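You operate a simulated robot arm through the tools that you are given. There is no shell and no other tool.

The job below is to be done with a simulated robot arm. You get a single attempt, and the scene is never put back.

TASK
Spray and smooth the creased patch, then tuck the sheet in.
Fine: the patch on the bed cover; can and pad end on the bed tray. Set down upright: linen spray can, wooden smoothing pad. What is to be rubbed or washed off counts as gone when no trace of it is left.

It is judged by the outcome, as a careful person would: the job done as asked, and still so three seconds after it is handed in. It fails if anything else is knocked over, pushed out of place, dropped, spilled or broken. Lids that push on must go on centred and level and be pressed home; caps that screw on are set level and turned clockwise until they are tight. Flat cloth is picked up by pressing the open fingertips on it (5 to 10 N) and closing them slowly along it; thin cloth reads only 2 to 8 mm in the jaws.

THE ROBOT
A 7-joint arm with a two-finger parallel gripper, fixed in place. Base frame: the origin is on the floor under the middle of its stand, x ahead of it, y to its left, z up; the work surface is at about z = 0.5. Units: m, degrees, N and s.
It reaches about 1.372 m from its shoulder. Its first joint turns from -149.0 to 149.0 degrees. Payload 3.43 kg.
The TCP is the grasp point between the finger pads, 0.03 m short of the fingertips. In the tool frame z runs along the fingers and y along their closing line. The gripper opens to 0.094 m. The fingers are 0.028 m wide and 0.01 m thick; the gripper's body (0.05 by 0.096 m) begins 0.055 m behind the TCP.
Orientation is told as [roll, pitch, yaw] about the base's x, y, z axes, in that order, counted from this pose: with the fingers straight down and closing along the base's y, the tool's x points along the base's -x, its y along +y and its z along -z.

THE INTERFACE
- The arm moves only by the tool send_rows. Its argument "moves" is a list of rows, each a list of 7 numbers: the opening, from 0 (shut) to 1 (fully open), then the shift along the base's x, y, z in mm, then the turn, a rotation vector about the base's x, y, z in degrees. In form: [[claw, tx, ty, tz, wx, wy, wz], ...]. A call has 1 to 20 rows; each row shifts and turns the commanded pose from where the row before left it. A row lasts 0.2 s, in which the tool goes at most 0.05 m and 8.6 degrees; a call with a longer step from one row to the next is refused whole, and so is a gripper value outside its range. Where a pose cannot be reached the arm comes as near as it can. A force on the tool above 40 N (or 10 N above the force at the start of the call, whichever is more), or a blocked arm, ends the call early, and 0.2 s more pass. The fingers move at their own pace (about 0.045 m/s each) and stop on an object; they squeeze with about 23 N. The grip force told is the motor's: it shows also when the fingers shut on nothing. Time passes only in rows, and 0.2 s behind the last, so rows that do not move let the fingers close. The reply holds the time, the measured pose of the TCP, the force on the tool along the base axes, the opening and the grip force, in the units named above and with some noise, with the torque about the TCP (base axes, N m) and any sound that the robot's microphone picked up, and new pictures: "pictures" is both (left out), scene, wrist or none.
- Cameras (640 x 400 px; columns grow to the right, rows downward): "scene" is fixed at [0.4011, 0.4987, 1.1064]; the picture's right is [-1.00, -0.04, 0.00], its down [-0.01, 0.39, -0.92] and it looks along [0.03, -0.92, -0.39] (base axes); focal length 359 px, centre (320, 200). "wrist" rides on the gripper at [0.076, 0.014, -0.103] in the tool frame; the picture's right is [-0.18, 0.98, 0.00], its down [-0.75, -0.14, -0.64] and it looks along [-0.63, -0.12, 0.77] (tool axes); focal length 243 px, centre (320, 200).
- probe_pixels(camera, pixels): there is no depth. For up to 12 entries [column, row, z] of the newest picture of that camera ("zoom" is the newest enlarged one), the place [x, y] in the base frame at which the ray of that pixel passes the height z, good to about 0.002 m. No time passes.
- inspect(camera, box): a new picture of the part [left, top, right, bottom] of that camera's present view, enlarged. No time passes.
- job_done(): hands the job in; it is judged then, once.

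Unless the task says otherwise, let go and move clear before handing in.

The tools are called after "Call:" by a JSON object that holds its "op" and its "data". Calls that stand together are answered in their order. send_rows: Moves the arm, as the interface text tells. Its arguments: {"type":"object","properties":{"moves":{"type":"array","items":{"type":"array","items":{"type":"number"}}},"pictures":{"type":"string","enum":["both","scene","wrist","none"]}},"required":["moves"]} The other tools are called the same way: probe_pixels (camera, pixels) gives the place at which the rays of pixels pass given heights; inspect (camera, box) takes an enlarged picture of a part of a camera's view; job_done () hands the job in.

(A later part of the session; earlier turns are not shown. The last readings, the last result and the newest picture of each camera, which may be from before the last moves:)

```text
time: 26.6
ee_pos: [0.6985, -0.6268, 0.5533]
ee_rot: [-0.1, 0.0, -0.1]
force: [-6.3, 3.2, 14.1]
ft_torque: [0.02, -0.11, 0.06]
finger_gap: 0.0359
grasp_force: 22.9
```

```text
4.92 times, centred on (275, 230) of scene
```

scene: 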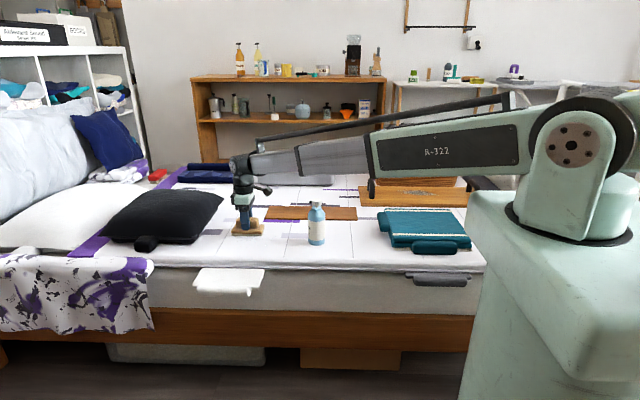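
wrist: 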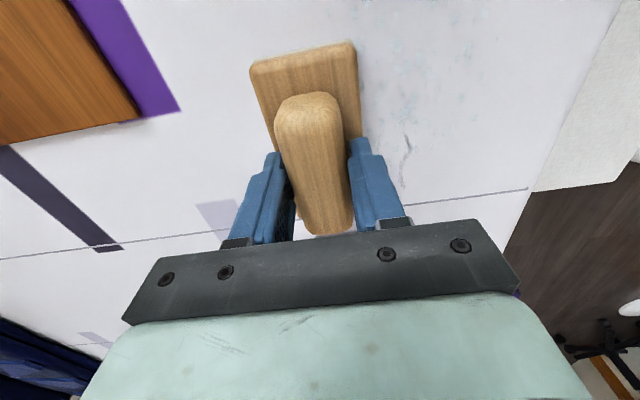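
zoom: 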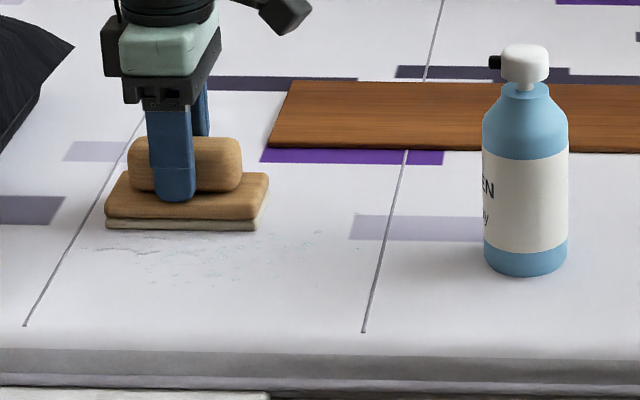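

Only faint traces remain at the +x end (scene zoom ~(110–190, 245), wrist ~(405,160)). I'll stroke over that end now.

Call:
{"op": "send_rows", "data": {"moves": [[0, 2, 12, 0, 0, 0, 0], [0, 2, 12, 0, 0, 0, 0], [0, 2, 12, 0, 0, 0, 0], [0, 2, 12, 0, 0, 0, 0]], "pictures": "none"}}

```text
time: 27.6
ee_pos: [0.7071, -0.5787, 0.5525]
ee_rot: [-0.2, 0.0, 0.0]
force: [-1.0, -8.8, 16.3]
ft_torque: [-0.07, -0.18, -0.04]
finger_gap: 0.0362
grasp_force: 22.9
```

Call:
{"op": "send_rows", "data": {"moves": [[0, 2, 12, 0, 0, 0, 0], [0, 2, 12, 0, 0, 0, 0], [0, 0, 12, 0, 0, 0, 0], [0, 0, 12, 0, 0, 0, 0], [0, 0, 10, 0, 0, 0, 0]]}}

Call:
{"op": "inspect", "data": {"camera": "wrist", "box": [100, 0, 420, 200]}}

Call:
{"op": "inspect", "data": {"camera": "scene", "box": [210, 210, 310, 272]}}

```text
time: 28.8
ee_pos: [0.711, -0.5216, 0.5526]
ee_rot: [-0.2, 0.0, 0.0]
force: [0.0, -8.3, 12.8]
ft_torque: [0.01, 0.02, 0.09]
finger_gap: 0.0361
grasp_force: 23.3
```

scene: 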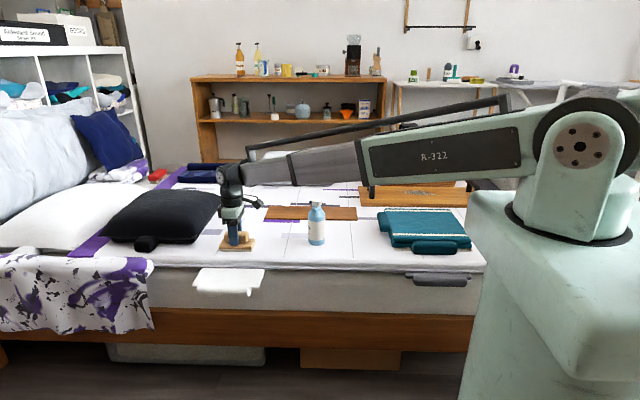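
wrist: 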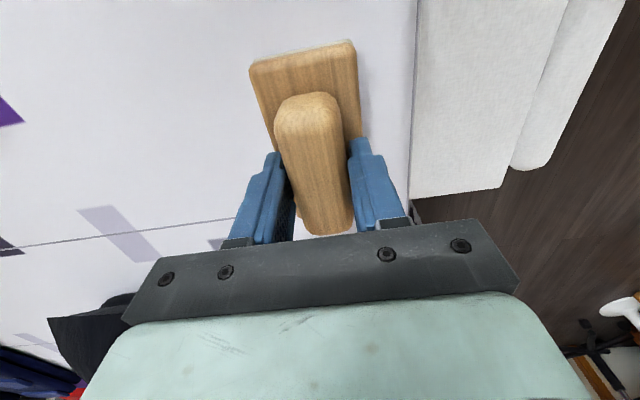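

```text
2.00 times, centred on (260, 100) of wrist
```

zoom: 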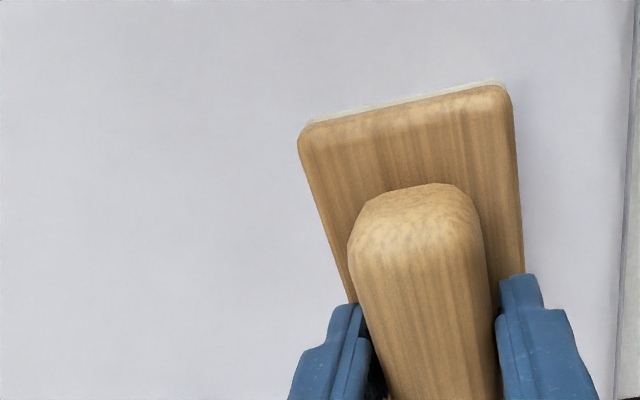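

```text
6.40 times, centred on (260, 241) of scene
```

zoom: 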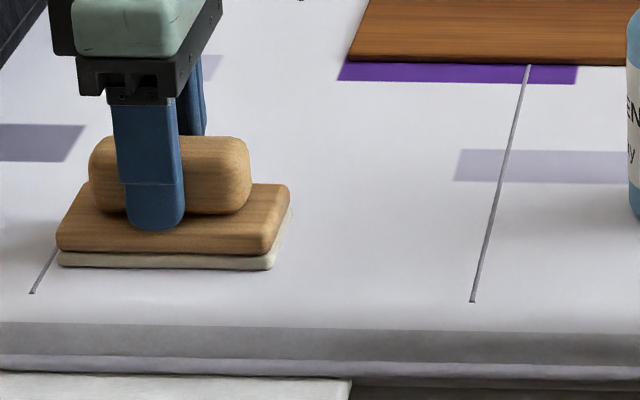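

The creases and droplets have vanished in view. I'll do one more confirming pass back across the area before lifting.

Call:
{"op": "send_rows", "data": {"moves": [[0, 2, -12, 0.2, 0, 0, 0], [0, 0, -14, 0, 0, 0, 0], [0, -5, -14, 0, 0, 0, 0], [0, -10, -10, 0, 0, 0, 0]], "pictures": "none"}}

```text
time: 29.8
ee_pos: [0.6992, -0.571, 0.5528]
ee_rot: [-0.1, -0.1, 0.0]
force: [4.5, 3.0, 10.7]
ft_torque: [0.08, 0.13, -0.11]
finger_gap: 0.0362
grasp_force: 22.8
```

Call:
{"op": "send_rows", "data": {"moves": [[0, -14, 0, 0, 0, 0, 0], [0, -14, 0, 0, 0, 0, 0], [0, -14, 0, 0, 0, 0, 0], [0, -14, 0, 0, 0, 0, 0], [0, -14, 0, 0, 0, 0, 0], [0, -10, 0, 0, 0, 0, 0], [0, 0, -12, 0, 0, 0, 0], [0, 0, -12, 0, 0, 0, 0], [0, 0, -12, 0, 0, 0, 0], [0, 0, 0, 3, 0, 0, 0], [0, 0, 0, 20, 0, 0, 0], [0, 0, -40, 20, 0, 0, 0], [0, 0, -40, 0, 0, 0, 0], [0, 0, -40, 0, 0, 0, 0], [0, 0, 0, 0, 0, 0, 0]]}}

Call:
{"op": "inspect", "data": {"camera": "scene", "box": [210, 210, 310, 272]}}

Call:
{"op": "inspect", "data": {"camera": "wrist", "box": [340, 0, 640, 188]}}

```text
time: 33.0
ee_pos: [0.6192, -0.7268, 0.5949]
ee_rot: [-0.1, -0.1, 0.0]
force: [-0.8, -0.1, -1.6]
ft_torque: [0.0, 0.04, 0.0]
finger_gap: 0.0361
grasp_force: 22.7
```

scene: 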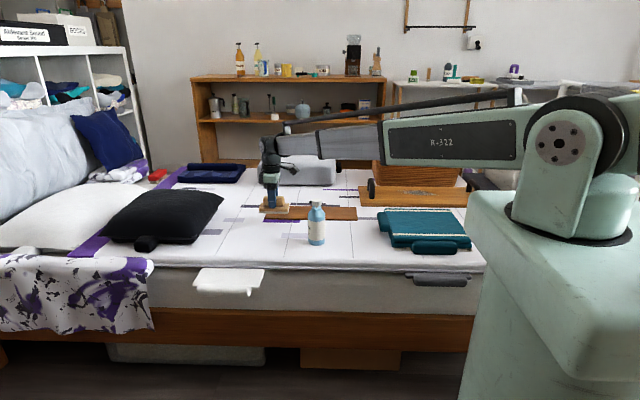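
wrist: 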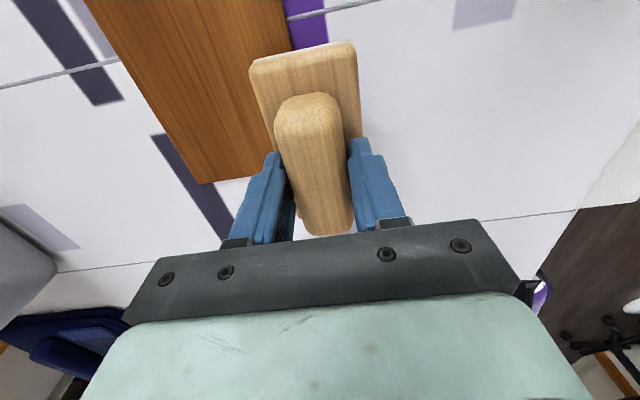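

```text
6.40 times, centred on (260, 241) of scene
```

zoom: 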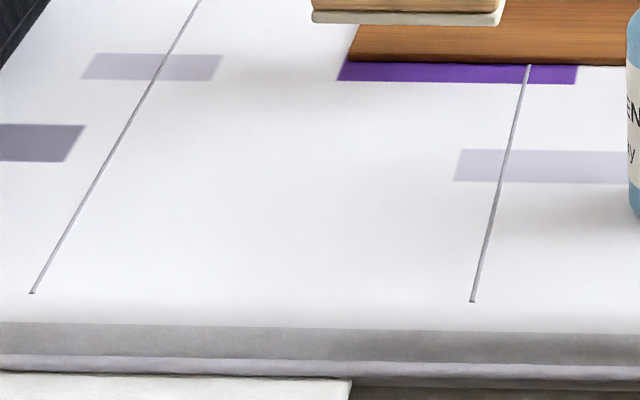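

```text
2.13 times, centred on (490, 94) of wrist
```

zoom: 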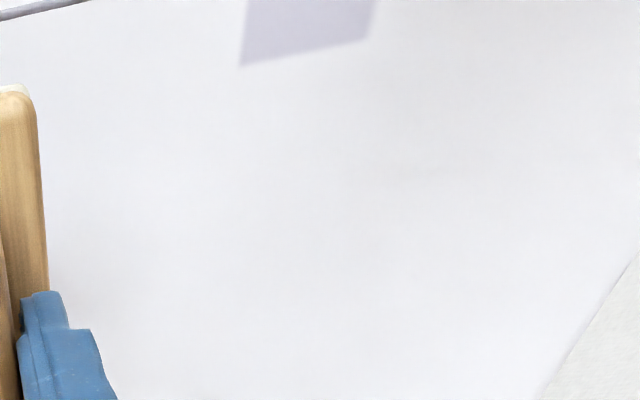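

The patch is clean in both views. Now I'll bring the pad back over the tray at about (0.583, −0.794) and lower it.

Call:
{"op": "send_rows", "data": {"moves": [[0, -18, -34, 5, 0, 0, 0], [0, -18, -33, 0, 0, 0, 0], [0, 0, 0, -15, 0, 0, 0], [0, 0, 0, -12, 0, 0, 0], [0, 0, 0, 0, 0, 0, 0]]}}

Call:
{"op": "inspect", "data": {"camera": "scene", "box": [236, 170, 336, 232]}}

```text
time: 34.2
ee_pos: [0.583, -0.7934, 0.5724]
ee_rot: [-0.2, 0.0, 0.0]
force: [0.4, 0.6, -1.6]
ft_torque: [-0.01, 0.01, -0.01]
finger_gap: 0.0362
grasp_force: 23.6
```

scene: 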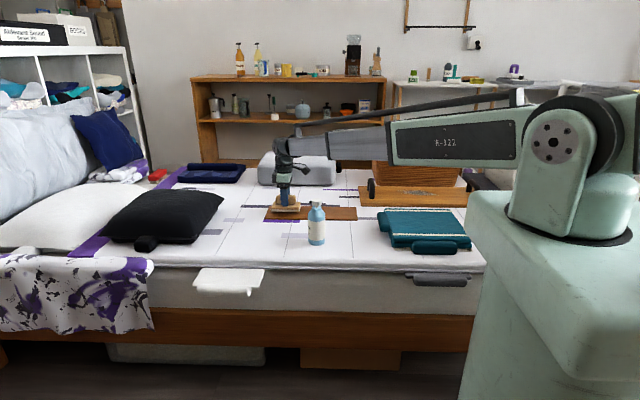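
wrist: 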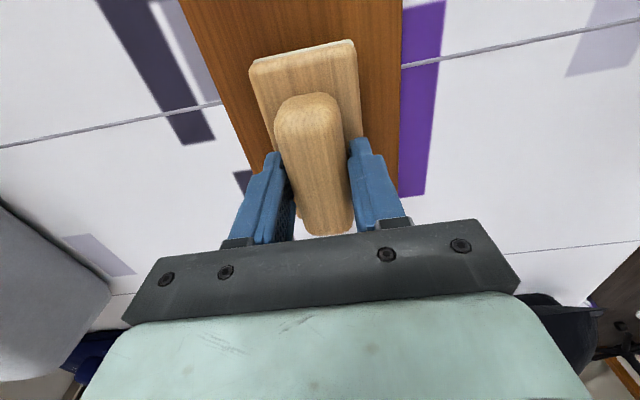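

```text
6.40 times, centred on (286, 201) of scene
```

zoom: 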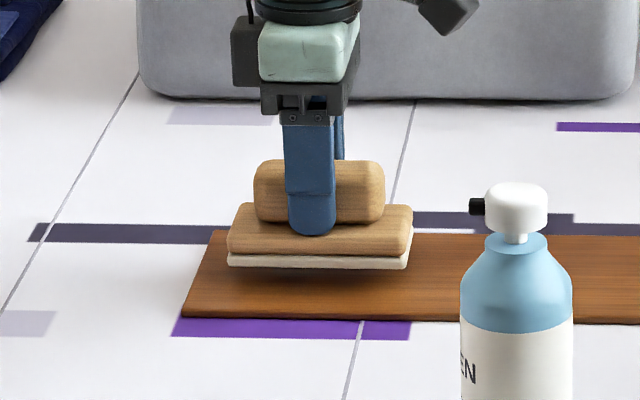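

The pad is over its old place on the tray, about 11 mm above. I'll lower it in small steps until it touches.

Call:
{"op": "send_rows", "data": {"moves": [[0, 0, 0, -4, 0, 0, 0], [0, 0, 0, -3, 0, 0, 0], [0, 0, 0, -2, 0, 0, 0], [0, 0, 0, 0, 0, 0, 0]], "pictures": "none"}}

```text
time: 35.2
ee_pos: [0.5829, -0.7921, 0.5649]
ee_rot: [0.0, 0.0, 0.0]
force: [-0.9, 0.1, -1.5]
ft_torque: [0.03, -0.03, -0.01]
finger_gap: 0.0361
grasp_force: 22.8
```

Call:
{"op": "send_rows", "data": {"moves": [[0, 0, 0, -1.5, 0, 0, 0], [0, 0, 0, -1, 0, 0, 0], [0, 0, 0, 0, 0, 0, 0]], "pictures": "none"}}

```text
time: 36.0
ee_pos: [0.5823, -0.793, 0.5617]
ee_rot: [-0.1, 0.1, 0.0]
force: [0.1, 0.6, -1.4]
ft_torque: [-0.05, 0.01, -0.01]
finger_gap: 0.0358
grasp_force: 22.6
```

Still about −1.4 N, which is just the pad's weight, so it is not quite down. I'll continue 1 mm at a time.

Call:
{"op": "send_rows", "data": {"moves": [[0, 0, 0, -1, 0, 0, 0], [0, 0, 0, -1, 0, 0, 0], [0, 0, 0, 0, 0, 0, 0]], "pictures": "none"}}

Call:
{"op": "inspect", "data": {"camera": "scene", "box": [236, 170, 336, 232]}}

```text
time: 36.8
ee_pos: [0.5822, -0.7935, 0.5603]
ee_rot: [-0.1, 0.0, 0.0]
force: [-0.5, 0.4, -1.6]
ft_torque: [-0.01, 0.04, 0.0]
finger_gap: 0.036
grasp_force: 22.7
```

```text
6.40 times, centred on (286, 201) of scene
```

zoom: 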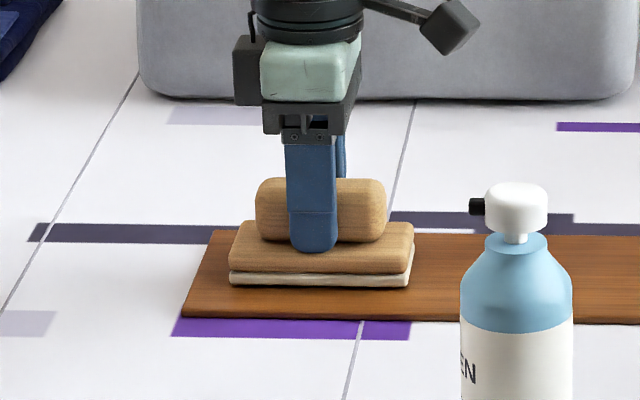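

The pad's lower edge (zoom y≈285) is nearly at its resting level of ≈287. One more small step.

Call:
{"op": "send_rows", "data": {"moves": [[0, 0, 0, -1, 0, 0, 0], [0, 0, 0, 0, 0, 0, 0]], "pictures": "none"}}

```text
time: 37.4
ee_pos: [0.5822, -0.7939, 0.5593]
ee_rot: [-0.1, 0.0, 0.1]
force: [0.0, 0.4, -1.7]
ft_torque: [-0.02, -0.03, 0.01]
finger_gap: 0.0362
grasp_force: 23.0
```

Call:
{"op": "send_rows", "data": {"moves": [[0, 0, 0, -1, 0, 0, 0], [0, 0, 0, -0.5, 0, 0, 0], [0, 0, 0, 0, 0, 0, 0]], "pictures": "none"}}

```text
time: 38.2
ee_pos: [0.5826, -0.7942, 0.5587]
ee_rot: [-0.2, 0.0, 0.0]
force: [0.6, 2.0, 17.3]
ft_torque: [0.06, 0.43, 0.01]
finger_gap: 0.0362
grasp_force: 23.3
```

The pad is now firmly on the tray (17 N). I'll ease up 1 mm, open the fingers slowly to about 60 mm, and check.

Call:
{"op": "send_rows", "data": {"moves": [[0, 0, 0, 1, 0, 0, 0], [0.45, 0, 0, 0, 0, 0, 0], [0.55, 0, 0, 0, 0, 0, 0], [0.65, 0, 0, 0, 0, 0, 0], [0.65, 0, 0, 0, 0, 0, 0]], "pictures": "none"}}

Call:
{"op": "inspect", "data": {"camera": "scene", "box": [236, 170, 336, 232]}}

Call:
{"op": "inspect", "data": {"camera": "wrist", "box": [160, 0, 480, 240]}}

```text
time: 39.4
ee_pos: [0.5833, -0.7933, 0.5582]
ee_rot: [0.0, 0.0, 0.0]
force: [-0.6, -4.4, 7.3]
ft_torque: [0.11, -0.01, 0.03]
finger_gap: 0.0589
grasp_force: 0.1
```

```text
6.40 times, centred on (286, 201) of scene
```

zoom: 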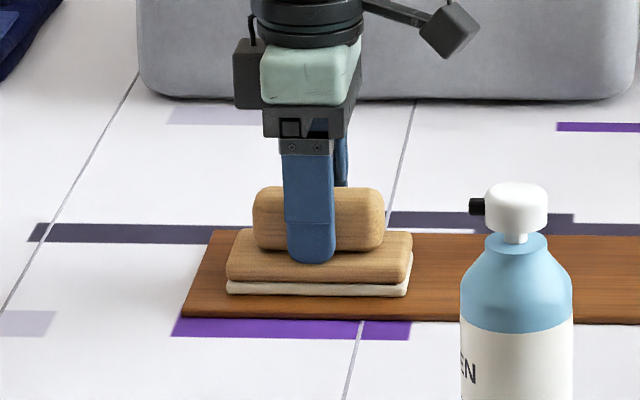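

```text
1.67 times, centred on (320, 120) of wrist
```

zoom: 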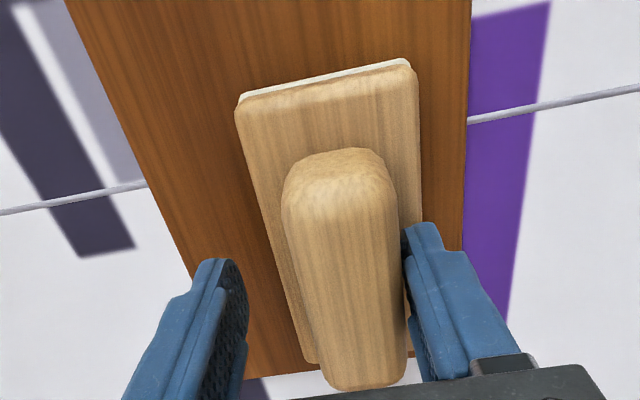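

The near finger dragged the base a little toward +y, but the pad still sits flat well within the tray. I'll lift straight up.

Call:
{"op": "send_rows", "data": {"moves": [[0.65, 0, 0, 3, 0, 0, 0], [0.65, 0, 0, 3, 0, 0, 0], [0.75, 0, 0, 5, 0, 0, 0], [0.75, 0, 0, 20, 0, 0, 0], [0.75, 0, 0, 40, 0, 0, 0], [0.75, 0, 0, 45, 0, 0, 0], [0.75, 0, 0, 45, 0, 0, 0], [0.75, 0, 0, 0, 0, 0, 0]]}}

Call:
{"op": "inspect", "data": {"camera": "scene", "box": [236, 170, 336, 232]}}

Call:
{"op": "inspect", "data": {"camera": "wrist", "box": [160, 0, 480, 240]}}

```text
time: 41.2
ee_pos: [0.5823, -0.7935, 0.7185]
ee_rot: [-0.1, 0.0, 0.0]
force: [0.5, 0.5, -0.7]
ft_torque: [0.0, 0.03, 0.01]
finger_gap: 0.0702
grasp_force: 0.1
```

scene: 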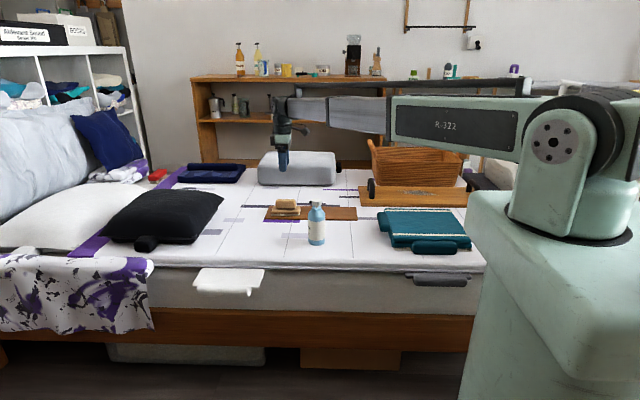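
wrist: 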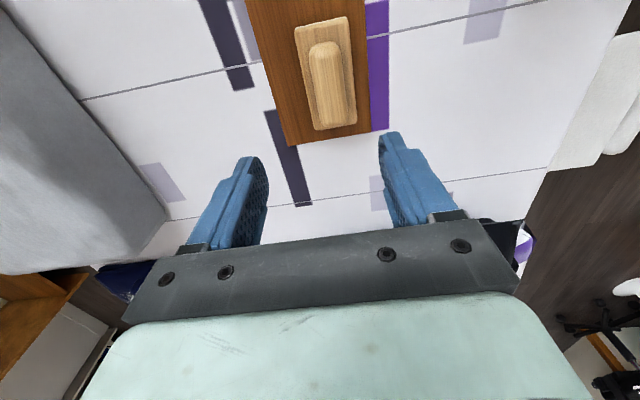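

```text
6.40 times, centred on (286, 201) of scene
```

zoom: 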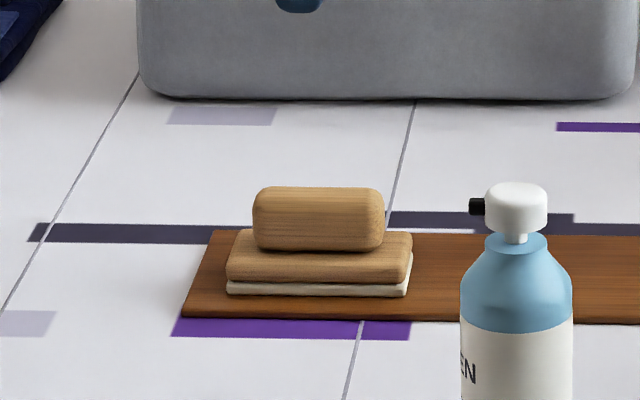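

```text
1.67 times, centred on (320, 120) of wrist
```

zoom: 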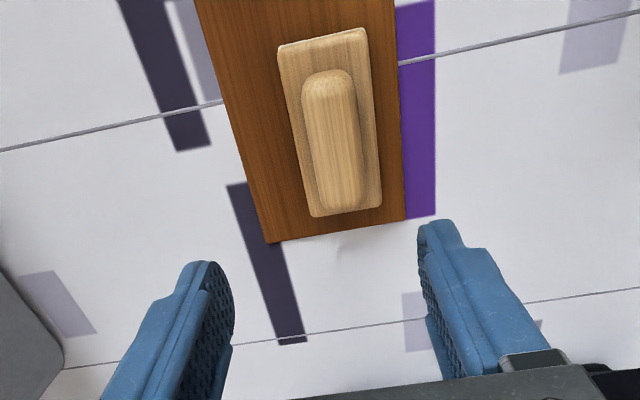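

The pad rests flat on the tray. Next is the can; I'll grip it by the body with the gripper tilted about 40° so the palm clears the pump head. First I'll check where the teal blanket ends for clearance.

Call:
{"op": "probe_pixels", "data": {"camera": "scene", "pixels": [[378, 222, 0.53], [380, 210, 0.55], [390, 245, 0.5], [412, 245, 0.5], [468, 253, 0.5], [372, 190, 0.53]]}}

Call:
{"op": "send_rows", "data": {"moves": [[0.75, 0, 0, 40, 0, 0, 0], [0.85, 0, 0, 42, 0, 0, 0], [1, -31, 32, 0, 0, -5, 0], [1, -31, 32, 0, 0, -6, 0], [1, -32, 32, 0, 0, -6, 0], [1, -32, 32, 0, 0, -6, 0], [1, -32, 32, 0, 0, -6, 0], [1, -32, 33, 0, 0, -6, 0], [1, -30, 32, 0, 0, -5, 0], [1, 0, 0, 0, 0, 0, 0], [1, 0, 0, 0, 0, 0, 0]]}}

```text
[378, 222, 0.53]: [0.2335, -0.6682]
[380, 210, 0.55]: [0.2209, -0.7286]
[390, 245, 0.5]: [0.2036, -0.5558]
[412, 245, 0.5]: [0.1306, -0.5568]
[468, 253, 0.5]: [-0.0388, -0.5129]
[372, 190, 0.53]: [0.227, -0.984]
```

```text
time: 43.6
ee_pos: [0.3643, -0.5697, 0.801]
ee_rot: [-0.2, -40.0, -0.1]
force: [0.5, -0.8, 0.0]
ft_torque: [0.02, 0.0, 0.0]
finger_gap: 0.0944
grasp_force: 0.0
```

scene: 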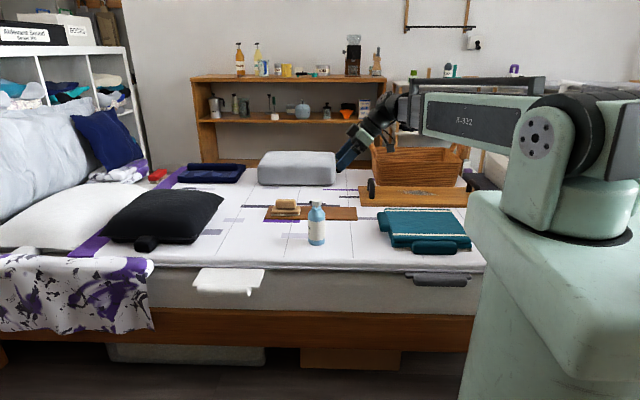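
wrist: 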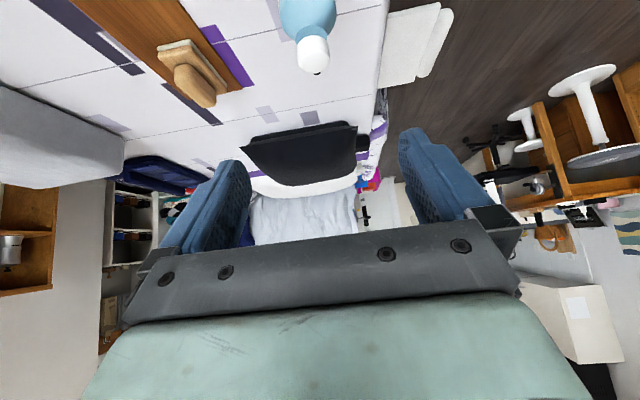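

The gripper is tilted 40° and the can is ahead of it. I'll lower to the pre-grasp point behind and above the can, then check alignment.

Call:
{"op": "send_rows", "data": {"moves": [[1, 0, 0, -40, 0, 0, 0], [1, -2, 1, -40, 0, 0, 0], [1, 0, 0, -40, 0, 0, 0], [1, 0, 0, -29, 0, 0, 0], [1, 0, 0, 0, 0, 0, 0]]}}

Call:
{"op": "inspect", "data": {"camera": "scene", "box": [280, 150, 420, 260]}}

```text
time: 44.8
ee_pos: [0.3596, -0.5668, 0.651]
ee_rot: [-0.2, -40.1, 0.0]
force: [0.2, 0.3, -0.6]
ft_torque: [-0.04, -0.01, -0.05]
finger_gap: 0.0941
grasp_force: 0.0
```

scene: 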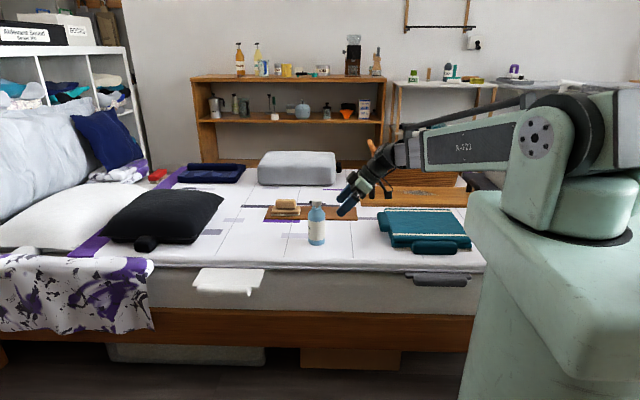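
wrist: 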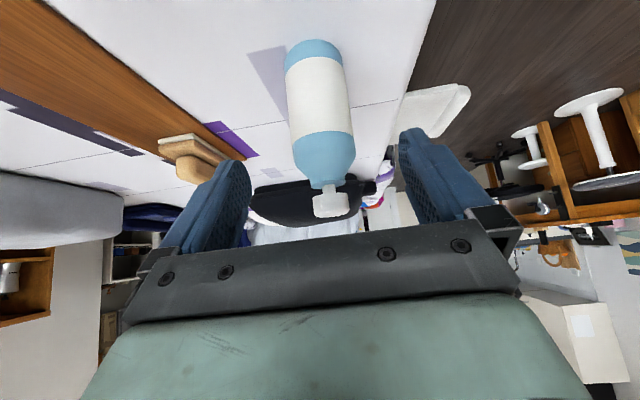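

```text
3.64 times, centred on (350, 205) of scene
```

zoom: 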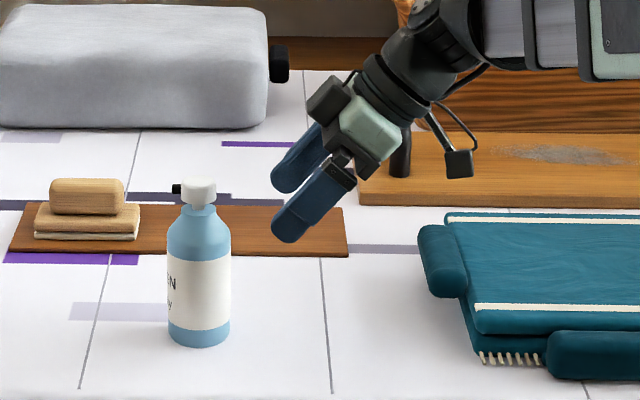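

The fingers are aimed at the can along the tilted approach line, and the camera box is clear of the blanket. I'll advance most of the way and check.

Call:
{"op": "send_rows", "data": {"moves": [[1, 20, 0, -23, 0, 0, 0], [1, 20, -1, -23, 0, 0, 0], [1, 14, 0, -16, 0, 0, 0], [1, 0, 0, 0, 0, 0, 0]]}}

Call:
{"op": "inspect", "data": {"camera": "scene", "box": [270, 170, 390, 260]}}

Call:
{"op": "inspect", "data": {"camera": "wrist", "box": [150, 0, 500, 240]}}

```text
time: 45.8
ee_pos: [0.4143, -0.5669, 0.59]
ee_rot: [-0.2, -40.0, 0.0]
force: [0.2, 0.3, 0.5]
ft_torque: [-0.03, 0.01, 0.0]
finger_gap: 0.0939
grasp_force: 0.0
```

scene: 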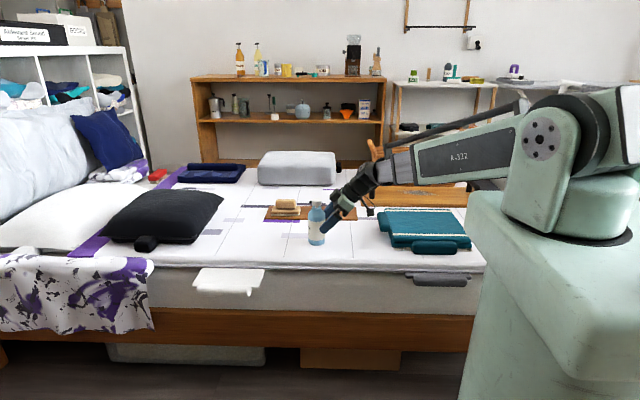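
wrist: 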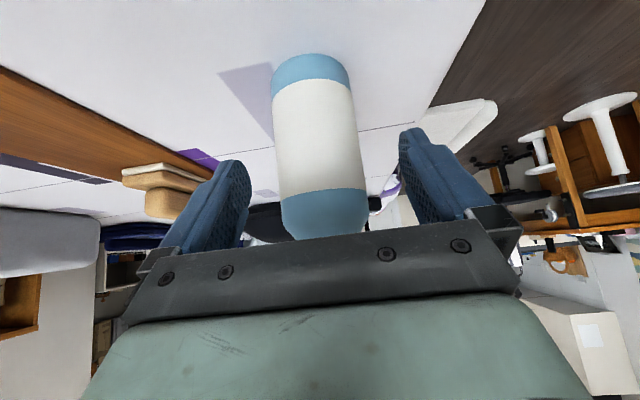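

```text
4.44 times, centred on (330, 215) of scene
```

zoom: 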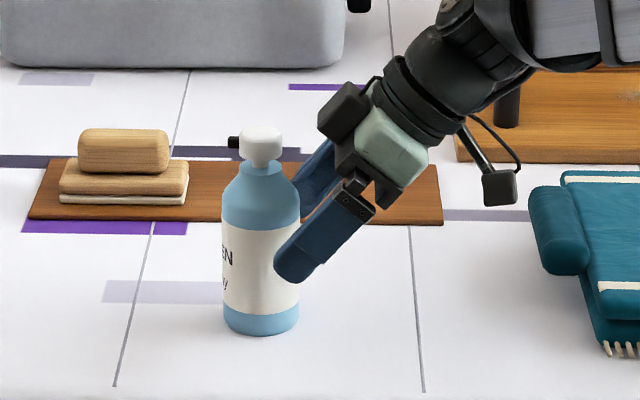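

```text
1.67 times, centred on (325, 120) of wrist
```

zoom: 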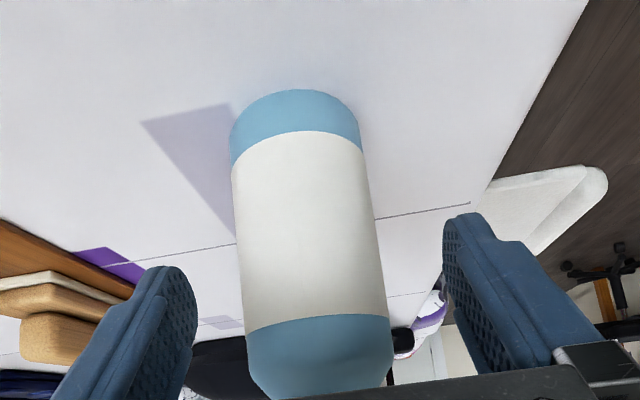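

The fingers straddle the can centrally, but the black box on top of the gripper (zoom ~(345,115)) would come near the pump head at 40°. I'll tilt 12° more, then ease forward and down.

Call:
{"op": "send_rows", "data": {"moves": [[1, 0, 0, 0, 0, -6, 0], [1, 0, 0, 0, 0, -6, 0], [1, 6, 0, -8, 0, 0, 0], [1, 6, 0, -8, 0, 0, 0], [1, 5, 0, -8, 0, 0, 0], [1, 5, 0, -7, 0, 0, 0], [1, 0, 0, 0, 0, 0, 0]]}}

Call:
{"op": "inspect", "data": {"camera": "scene", "box": [270, 170, 390, 260]}}

Call:
{"op": "inspect", "data": {"camera": "wrist", "box": [150, 0, 500, 240]}}

```text
time: 47.4
ee_pos: [0.4347, -0.5679, 0.5623]
ee_rot: [-0.2, -52.0, 0.0]
force: [0.4, -1.0, -0.3]
ft_torque: [0.0, -0.05, 0.0]
finger_gap: 0.094
grasp_force: 0.2
```

scene: 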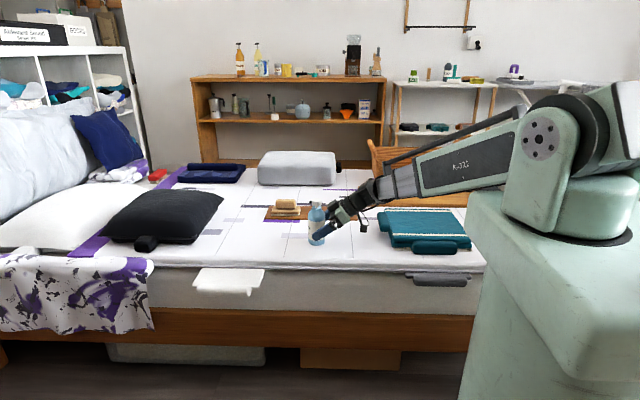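
wrist: 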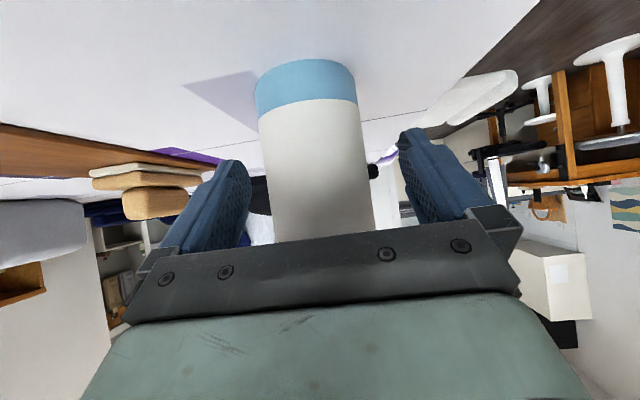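

```text
4.44 times, centred on (330, 215) of scene
```

zoom: 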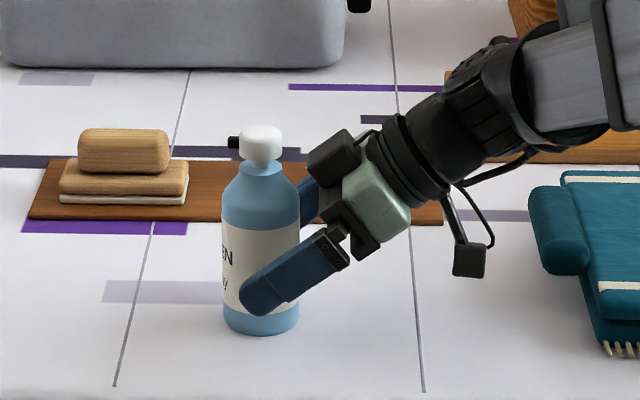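

```text
1.67 times, centred on (325, 120) of wrist
```

zoom: 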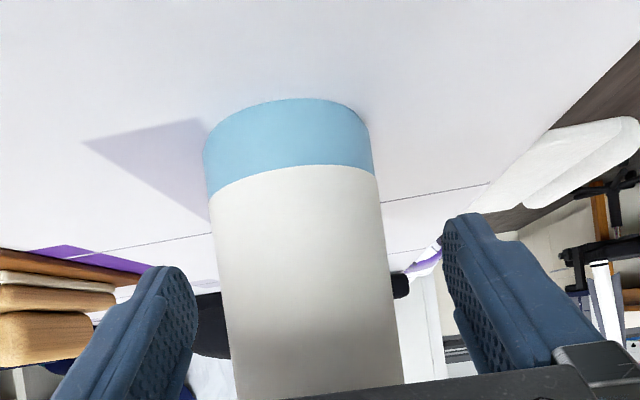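

The fingers are on either side of the can body, and the box clears the pump head. I'll close gradually onto the can.

Call:
{"op": "send_rows", "data": {"moves": [[0.85, 0, 0, 0, 0, 0, 0], [0.75, 0, 0, 0, 0, 0, 0], [0.7, 0, 0, 0, 0, 0, 0], [0.65, 0, 0, 0, 0, 0, 0], [0.6, 0, 0, 0, 0, 0, 0], [0.5, 0, 0, 0, 0, 0, 0], [0.2, 0, 0, 0, 0, 0, 0], [0, 0, 0, 0, 0, 0, 0], [0, 0, 0, 0, 0, 0, 0]]}}

Call:
{"op": "inspect", "data": {"camera": "scene", "box": [270, 170, 390, 260]}}

```text
time: 49.4
ee_pos: [0.4355, -0.569, 0.5607]
ee_rot: [-0.2, -52.0, -0.1]
force: [-0.2, -1.3, 0.1]
ft_torque: [0.02, -0.01, 0.0]
finger_gap: 0.0594
grasp_force: 22.7
```

scene: 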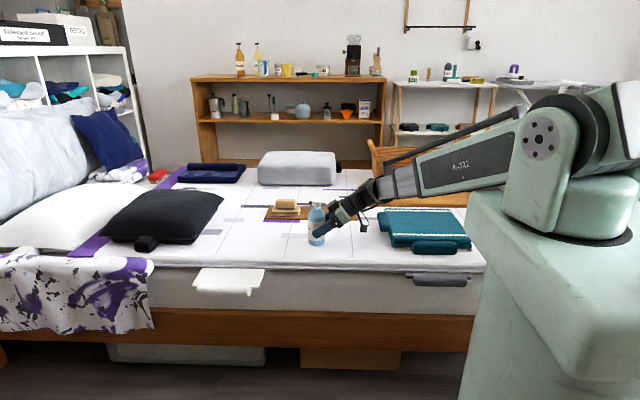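
wrist: 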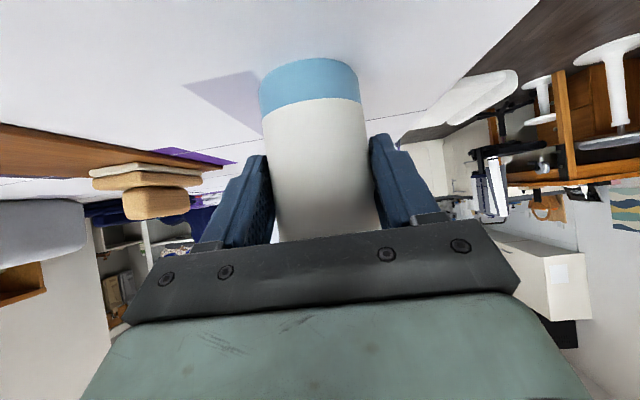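

```text
4.44 times, centred on (330, 215) of scene
```

zoom: 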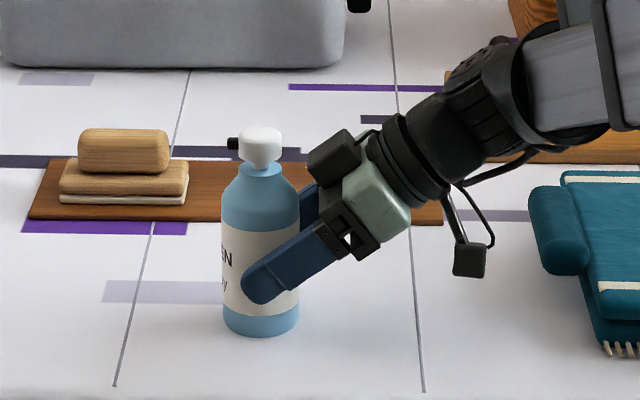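

The can is gripped at 59 mm and upright. I'll lift it 40 mm straight up and check.

Call:
{"op": "send_rows", "data": {"moves": [[0, 0, 0, 5, 0, 0, 0], [0, 0, 0, 15, 0, 0, 0], [0, 0, 0, 20, 0, 0, 0], [0, 0, 0, 0, 0, 0, 0]]}}

Call:
{"op": "inspect", "data": {"camera": "scene", "box": [270, 160, 390, 250]}}

```text
time: 50.4
ee_pos: [0.4366, -0.5687, 0.5992]
ee_rot: [-0.2, -51.9, -0.1]
force: [0.2, -1.1, -3.6]
ft_torque: [0.0, 0.01, -0.01]
finger_gap: 0.0593
grasp_force: 22.4
```

scene: 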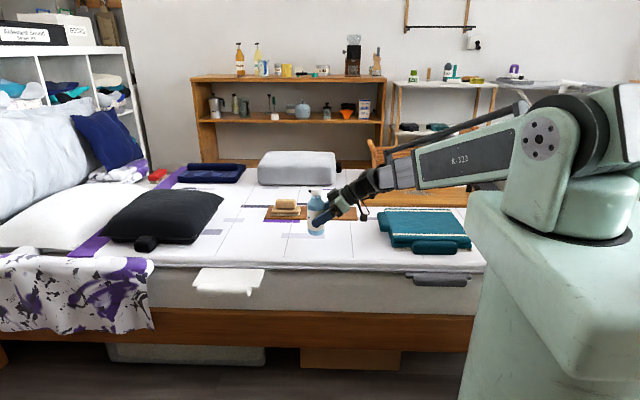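
wrist: 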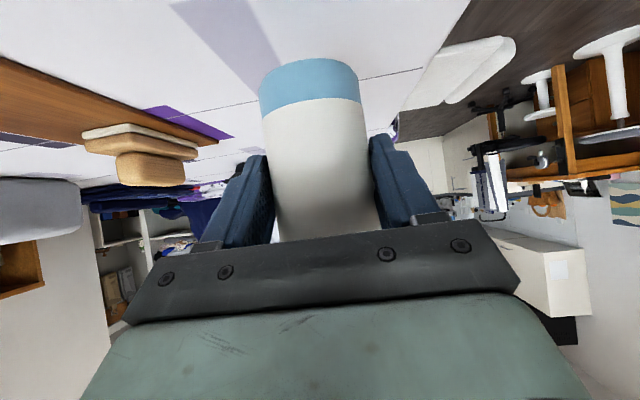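

```text
4.44 times, centred on (330, 205) of scene
```

zoom: 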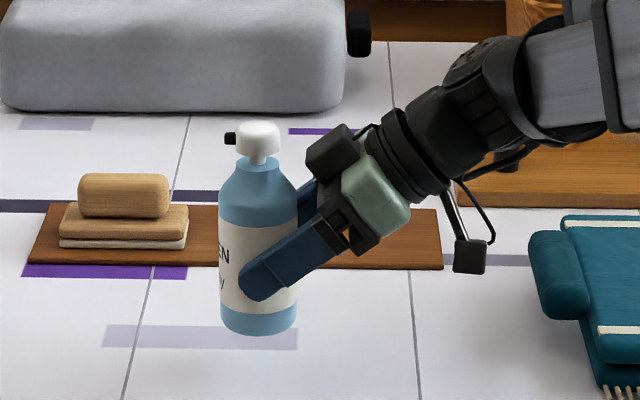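

The can lifts cleanly and stays upright (weight about 3.6 N). I'll carry it over to the tray at about y=−0.795.

Call:
{"op": "send_rows", "data": {"moves": [[0, -1, -20, 4, 0, 0, 0], [0, -1, -38, 0, 0, 0, 0], [0, -1, -38, 0, 0, 0, 0], [0, -1, -38, 0, 0, 0, 0], [0, -1, -38, 0, 0, 0, 0], [0, -1, -35, 0, 0, 0, 0], [0, 0, -19, 0, 0, 0, 0], [0, 0, 0, 0, 0, 0, 0]]}}

Call:
{"op": "inspect", "data": {"camera": "scene", "box": [250, 140, 390, 235]}}

```text
time: 52.2
ee_pos: [0.43, -0.7944, 0.5992]
ee_rot: [-0.2, -52.1, -0.1]
force: [0.2, 0.8, -3.5]
ft_torque: [-0.02, 0.06, 0.03]
finger_gap: 0.0596
grasp_force: 22.7
```

scene: 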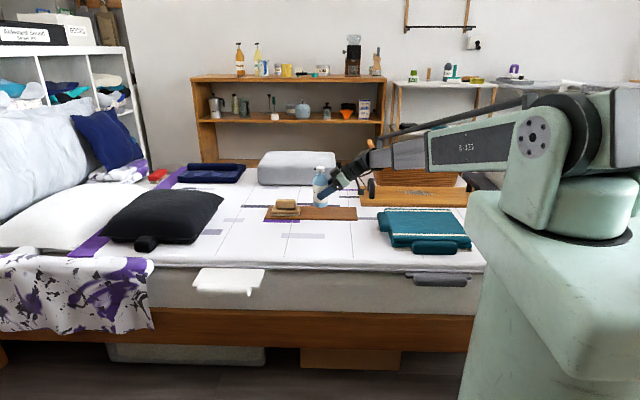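
wrist: 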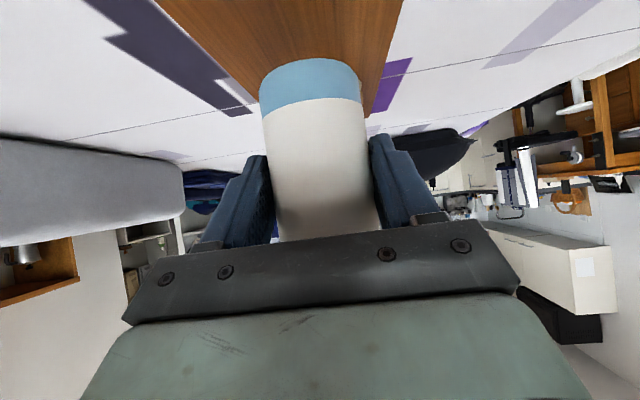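

```text
4.21 times, centred on (320, 188) of scene
```

zoom: 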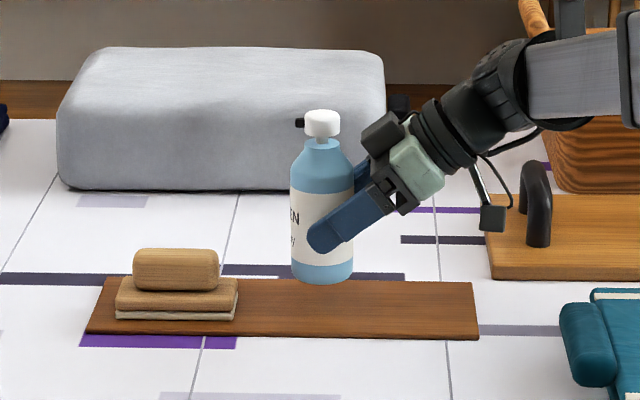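

The can is centred over the free part of the tray. I'll lower it to a few millimetres above the wood, then go in small steps.

Call:
{"op": "send_rows", "data": {"moves": [[0, 0, 0, -12, 0, 0, 0], [0, 0, 0, -10, 0, 0, 0], [0, 0, 0, -5, 0, 0, 0], [0, 0, 0, 0, 0, 0, 0]], "pictures": "none"}}

Call:
{"op": "inspect", "data": {"camera": "scene", "box": [250, 150, 390, 245]}}

```text
time: 53.2
ee_pos: [0.4309, -0.7937, 0.5758]
ee_rot: [-0.1, -52.0, 0.0]
force: [0.2, 0.3, -2.5]
ft_torque: [0.0, 0.06, -0.02]
finger_gap: 0.0594
grasp_force: 23.5
```

```text
4.21 times, centred on (320, 198) of scene
```

zoom: 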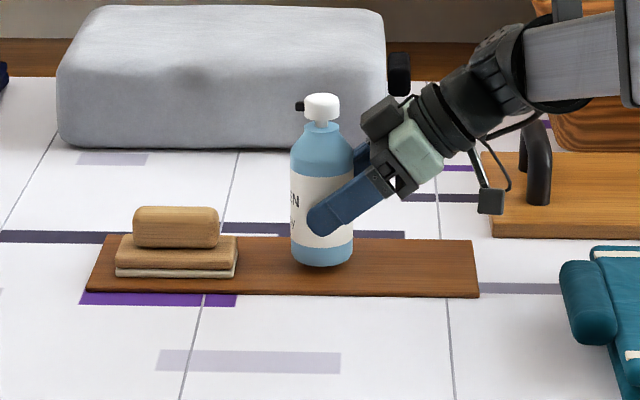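

Call:
{"op": "send_rows", "data": {"moves": [[0, 0, 0, -3, 0, 0, 0], [0, 0, 0, -2, 0, 0, 0], [0, 0, 0, -2, 0, 0, 0], [0, 0, 0, 0, 0, 0, 0]], "pictures": "none"}}

```text
time: 54.2
ee_pos: [0.4304, -0.7939, 0.568]
ee_rot: [-0.2, -52.0, 0.0]
force: [0.0, 0.8, -2.1]
ft_torque: [-0.03, 0.05, 0.01]
finger_gap: 0.0591
grasp_force: 22.8
```

The force still shows the can's weight, so it has not quite touched. I'll go 1 mm at a time.

Call:
{"op": "send_rows", "data": {"moves": [[0, 0, 0, -1, 0, 0, 0], [0, 0, 0, -1, 0, 0, 0], [0, 0, 0, 0, 0, 0, 0]], "pictures": "none"}}

```text
time: 55.0
ee_pos: [0.4305, -0.7953, 0.5663]
ee_rot: [-0.3, -52.0, 0.0]
force: [0.2, -1.0, -3.7]
ft_torque: [-0.02, 0.03, -0.01]
finger_gap: 0.0591
grasp_force: 23.0
```

Call:
{"op": "send_rows", "data": {"moves": [[0, 0, 0, -1, 0, 0, 0], [0, 0, 0, 0, 0, 0, 0]], "pictures": "none"}}

Call:
{"op": "inspect", "data": {"camera": "scene", "box": [270, 160, 370, 222]}}

```text
time: 55.6
ee_pos: [0.4292, -0.795, 0.566]
ee_rot: [-0.1, -52.1, 0.0]
force: [-4.3, 0.2, 8.2]
ft_torque: [0.27, 0.09, 0.08]
finger_gap: 0.0591
grasp_force: 23.2
```

```text
6.40 times, centred on (320, 191) of scene
```

zoom: 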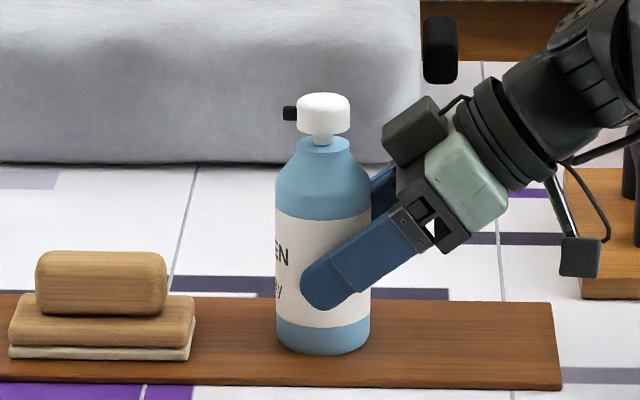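

The can has touched down on the tray (8 N) and stands upright. I'll open the fingers gradually.

Call:
{"op": "send_rows", "data": {"moves": [[0.6, 0, 0, 0, 0, 0, 0], [0.66, 0, 0, 0, 0, 0, 0], [0.72, 0, 0, 0, 0, 0, 0], [0.8, 0, 0, 0, 0, 0, 0], [0.9, 0, 0, 0, 0, 0, 0], [1, 0, 0, 0, 0, 0, 0], [1, 0, 0, 0, 0, 0, 0]]}}

Call:
{"op": "inspect", "data": {"camera": "scene", "box": [270, 160, 370, 222]}}

```text
time: 57.2
ee_pos: [0.4294, -0.7948, 0.5661]
ee_rot: [-0.2, -52.1, 0.0]
force: [0.2, 0.3, 0.6]
ft_torque: [0.02, 0.01, -0.01]
finger_gap: 0.094
grasp_force: 0.0
```

scene: 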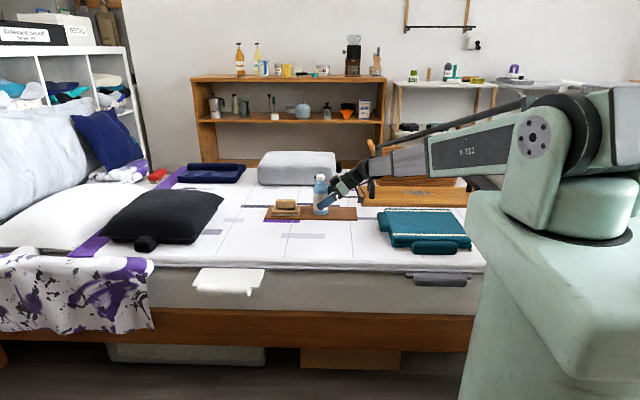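
wrist: 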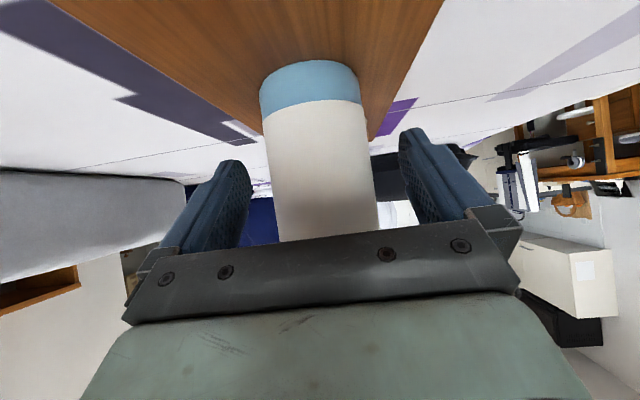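

```text
6.40 times, centred on (320, 191) of scene
```

zoom: 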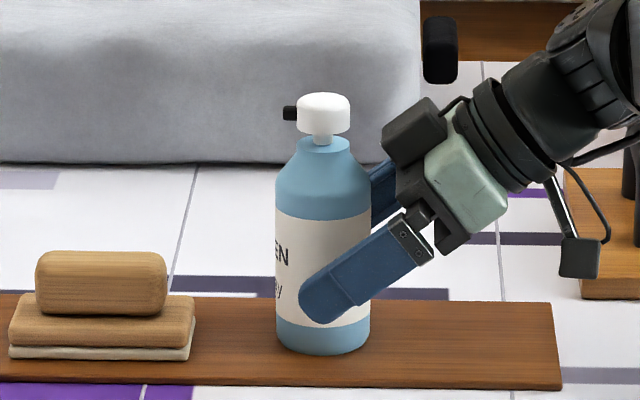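

The can stands free and upright on the tray. I'll back the gripper out along its tilted axis and up.

Call:
{"op": "send_rows", "data": {"moves": [[1, -12, 0, 10, 0, 0, 0], [1, -16, 0, 14, 0, 0, 0], [1, -20, 0, 20, 0, 0, 0], [1, -20, 0, 30, 0, 0, 0], [1, 0, 0, 45, 0, 0, 0], [1, 0, 0, 45, 0, 0, 0], [1, 0, 0, 45, 0, 0, 0], [1, 0, 0, 0, 0, 0, 0]]}}

Call:
{"op": "inspect", "data": {"camera": "scene", "box": [250, 160, 370, 235]}}

Call:
{"op": "inspect", "data": {"camera": "scene", "box": [170, 225, 310, 312]}}

```text
time: 59.0
ee_pos: [0.362, -0.7954, 0.7761]
ee_rot: [-0.2, -52.0, 0.0]
force: [0.2, -0.6, 0.6]
ft_torque: [0.02, -0.01, -0.06]
finger_gap: 0.0941
grasp_force: 0.0
```

scene: 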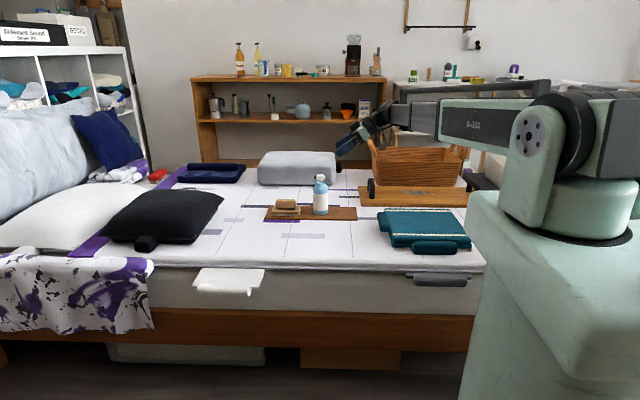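
wrist: 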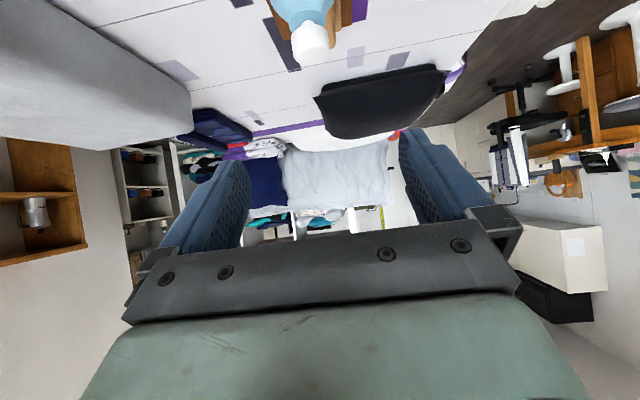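

```text
5.33 times, centred on (310, 198) of scene
```

zoom: 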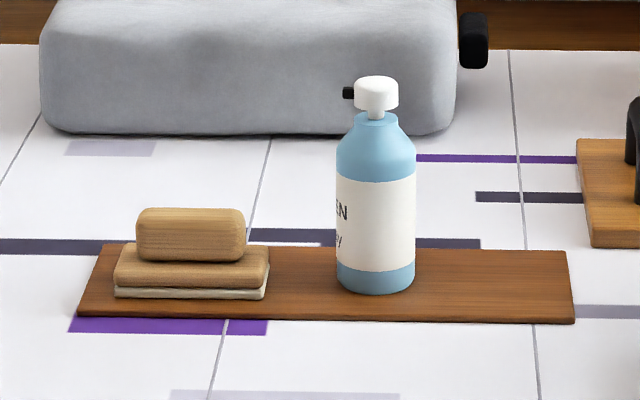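

```text
4.57 times, centred on (240, 268) of scene
```

zoom: 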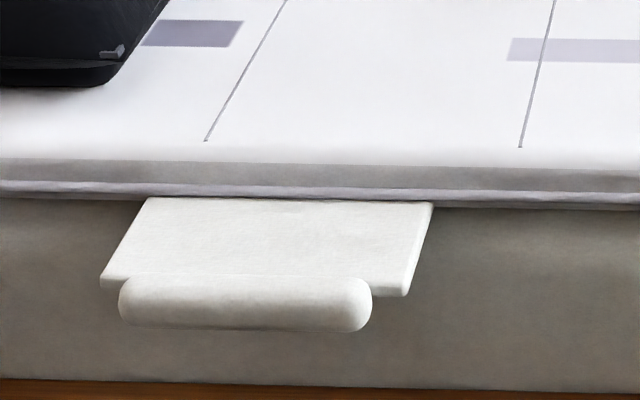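

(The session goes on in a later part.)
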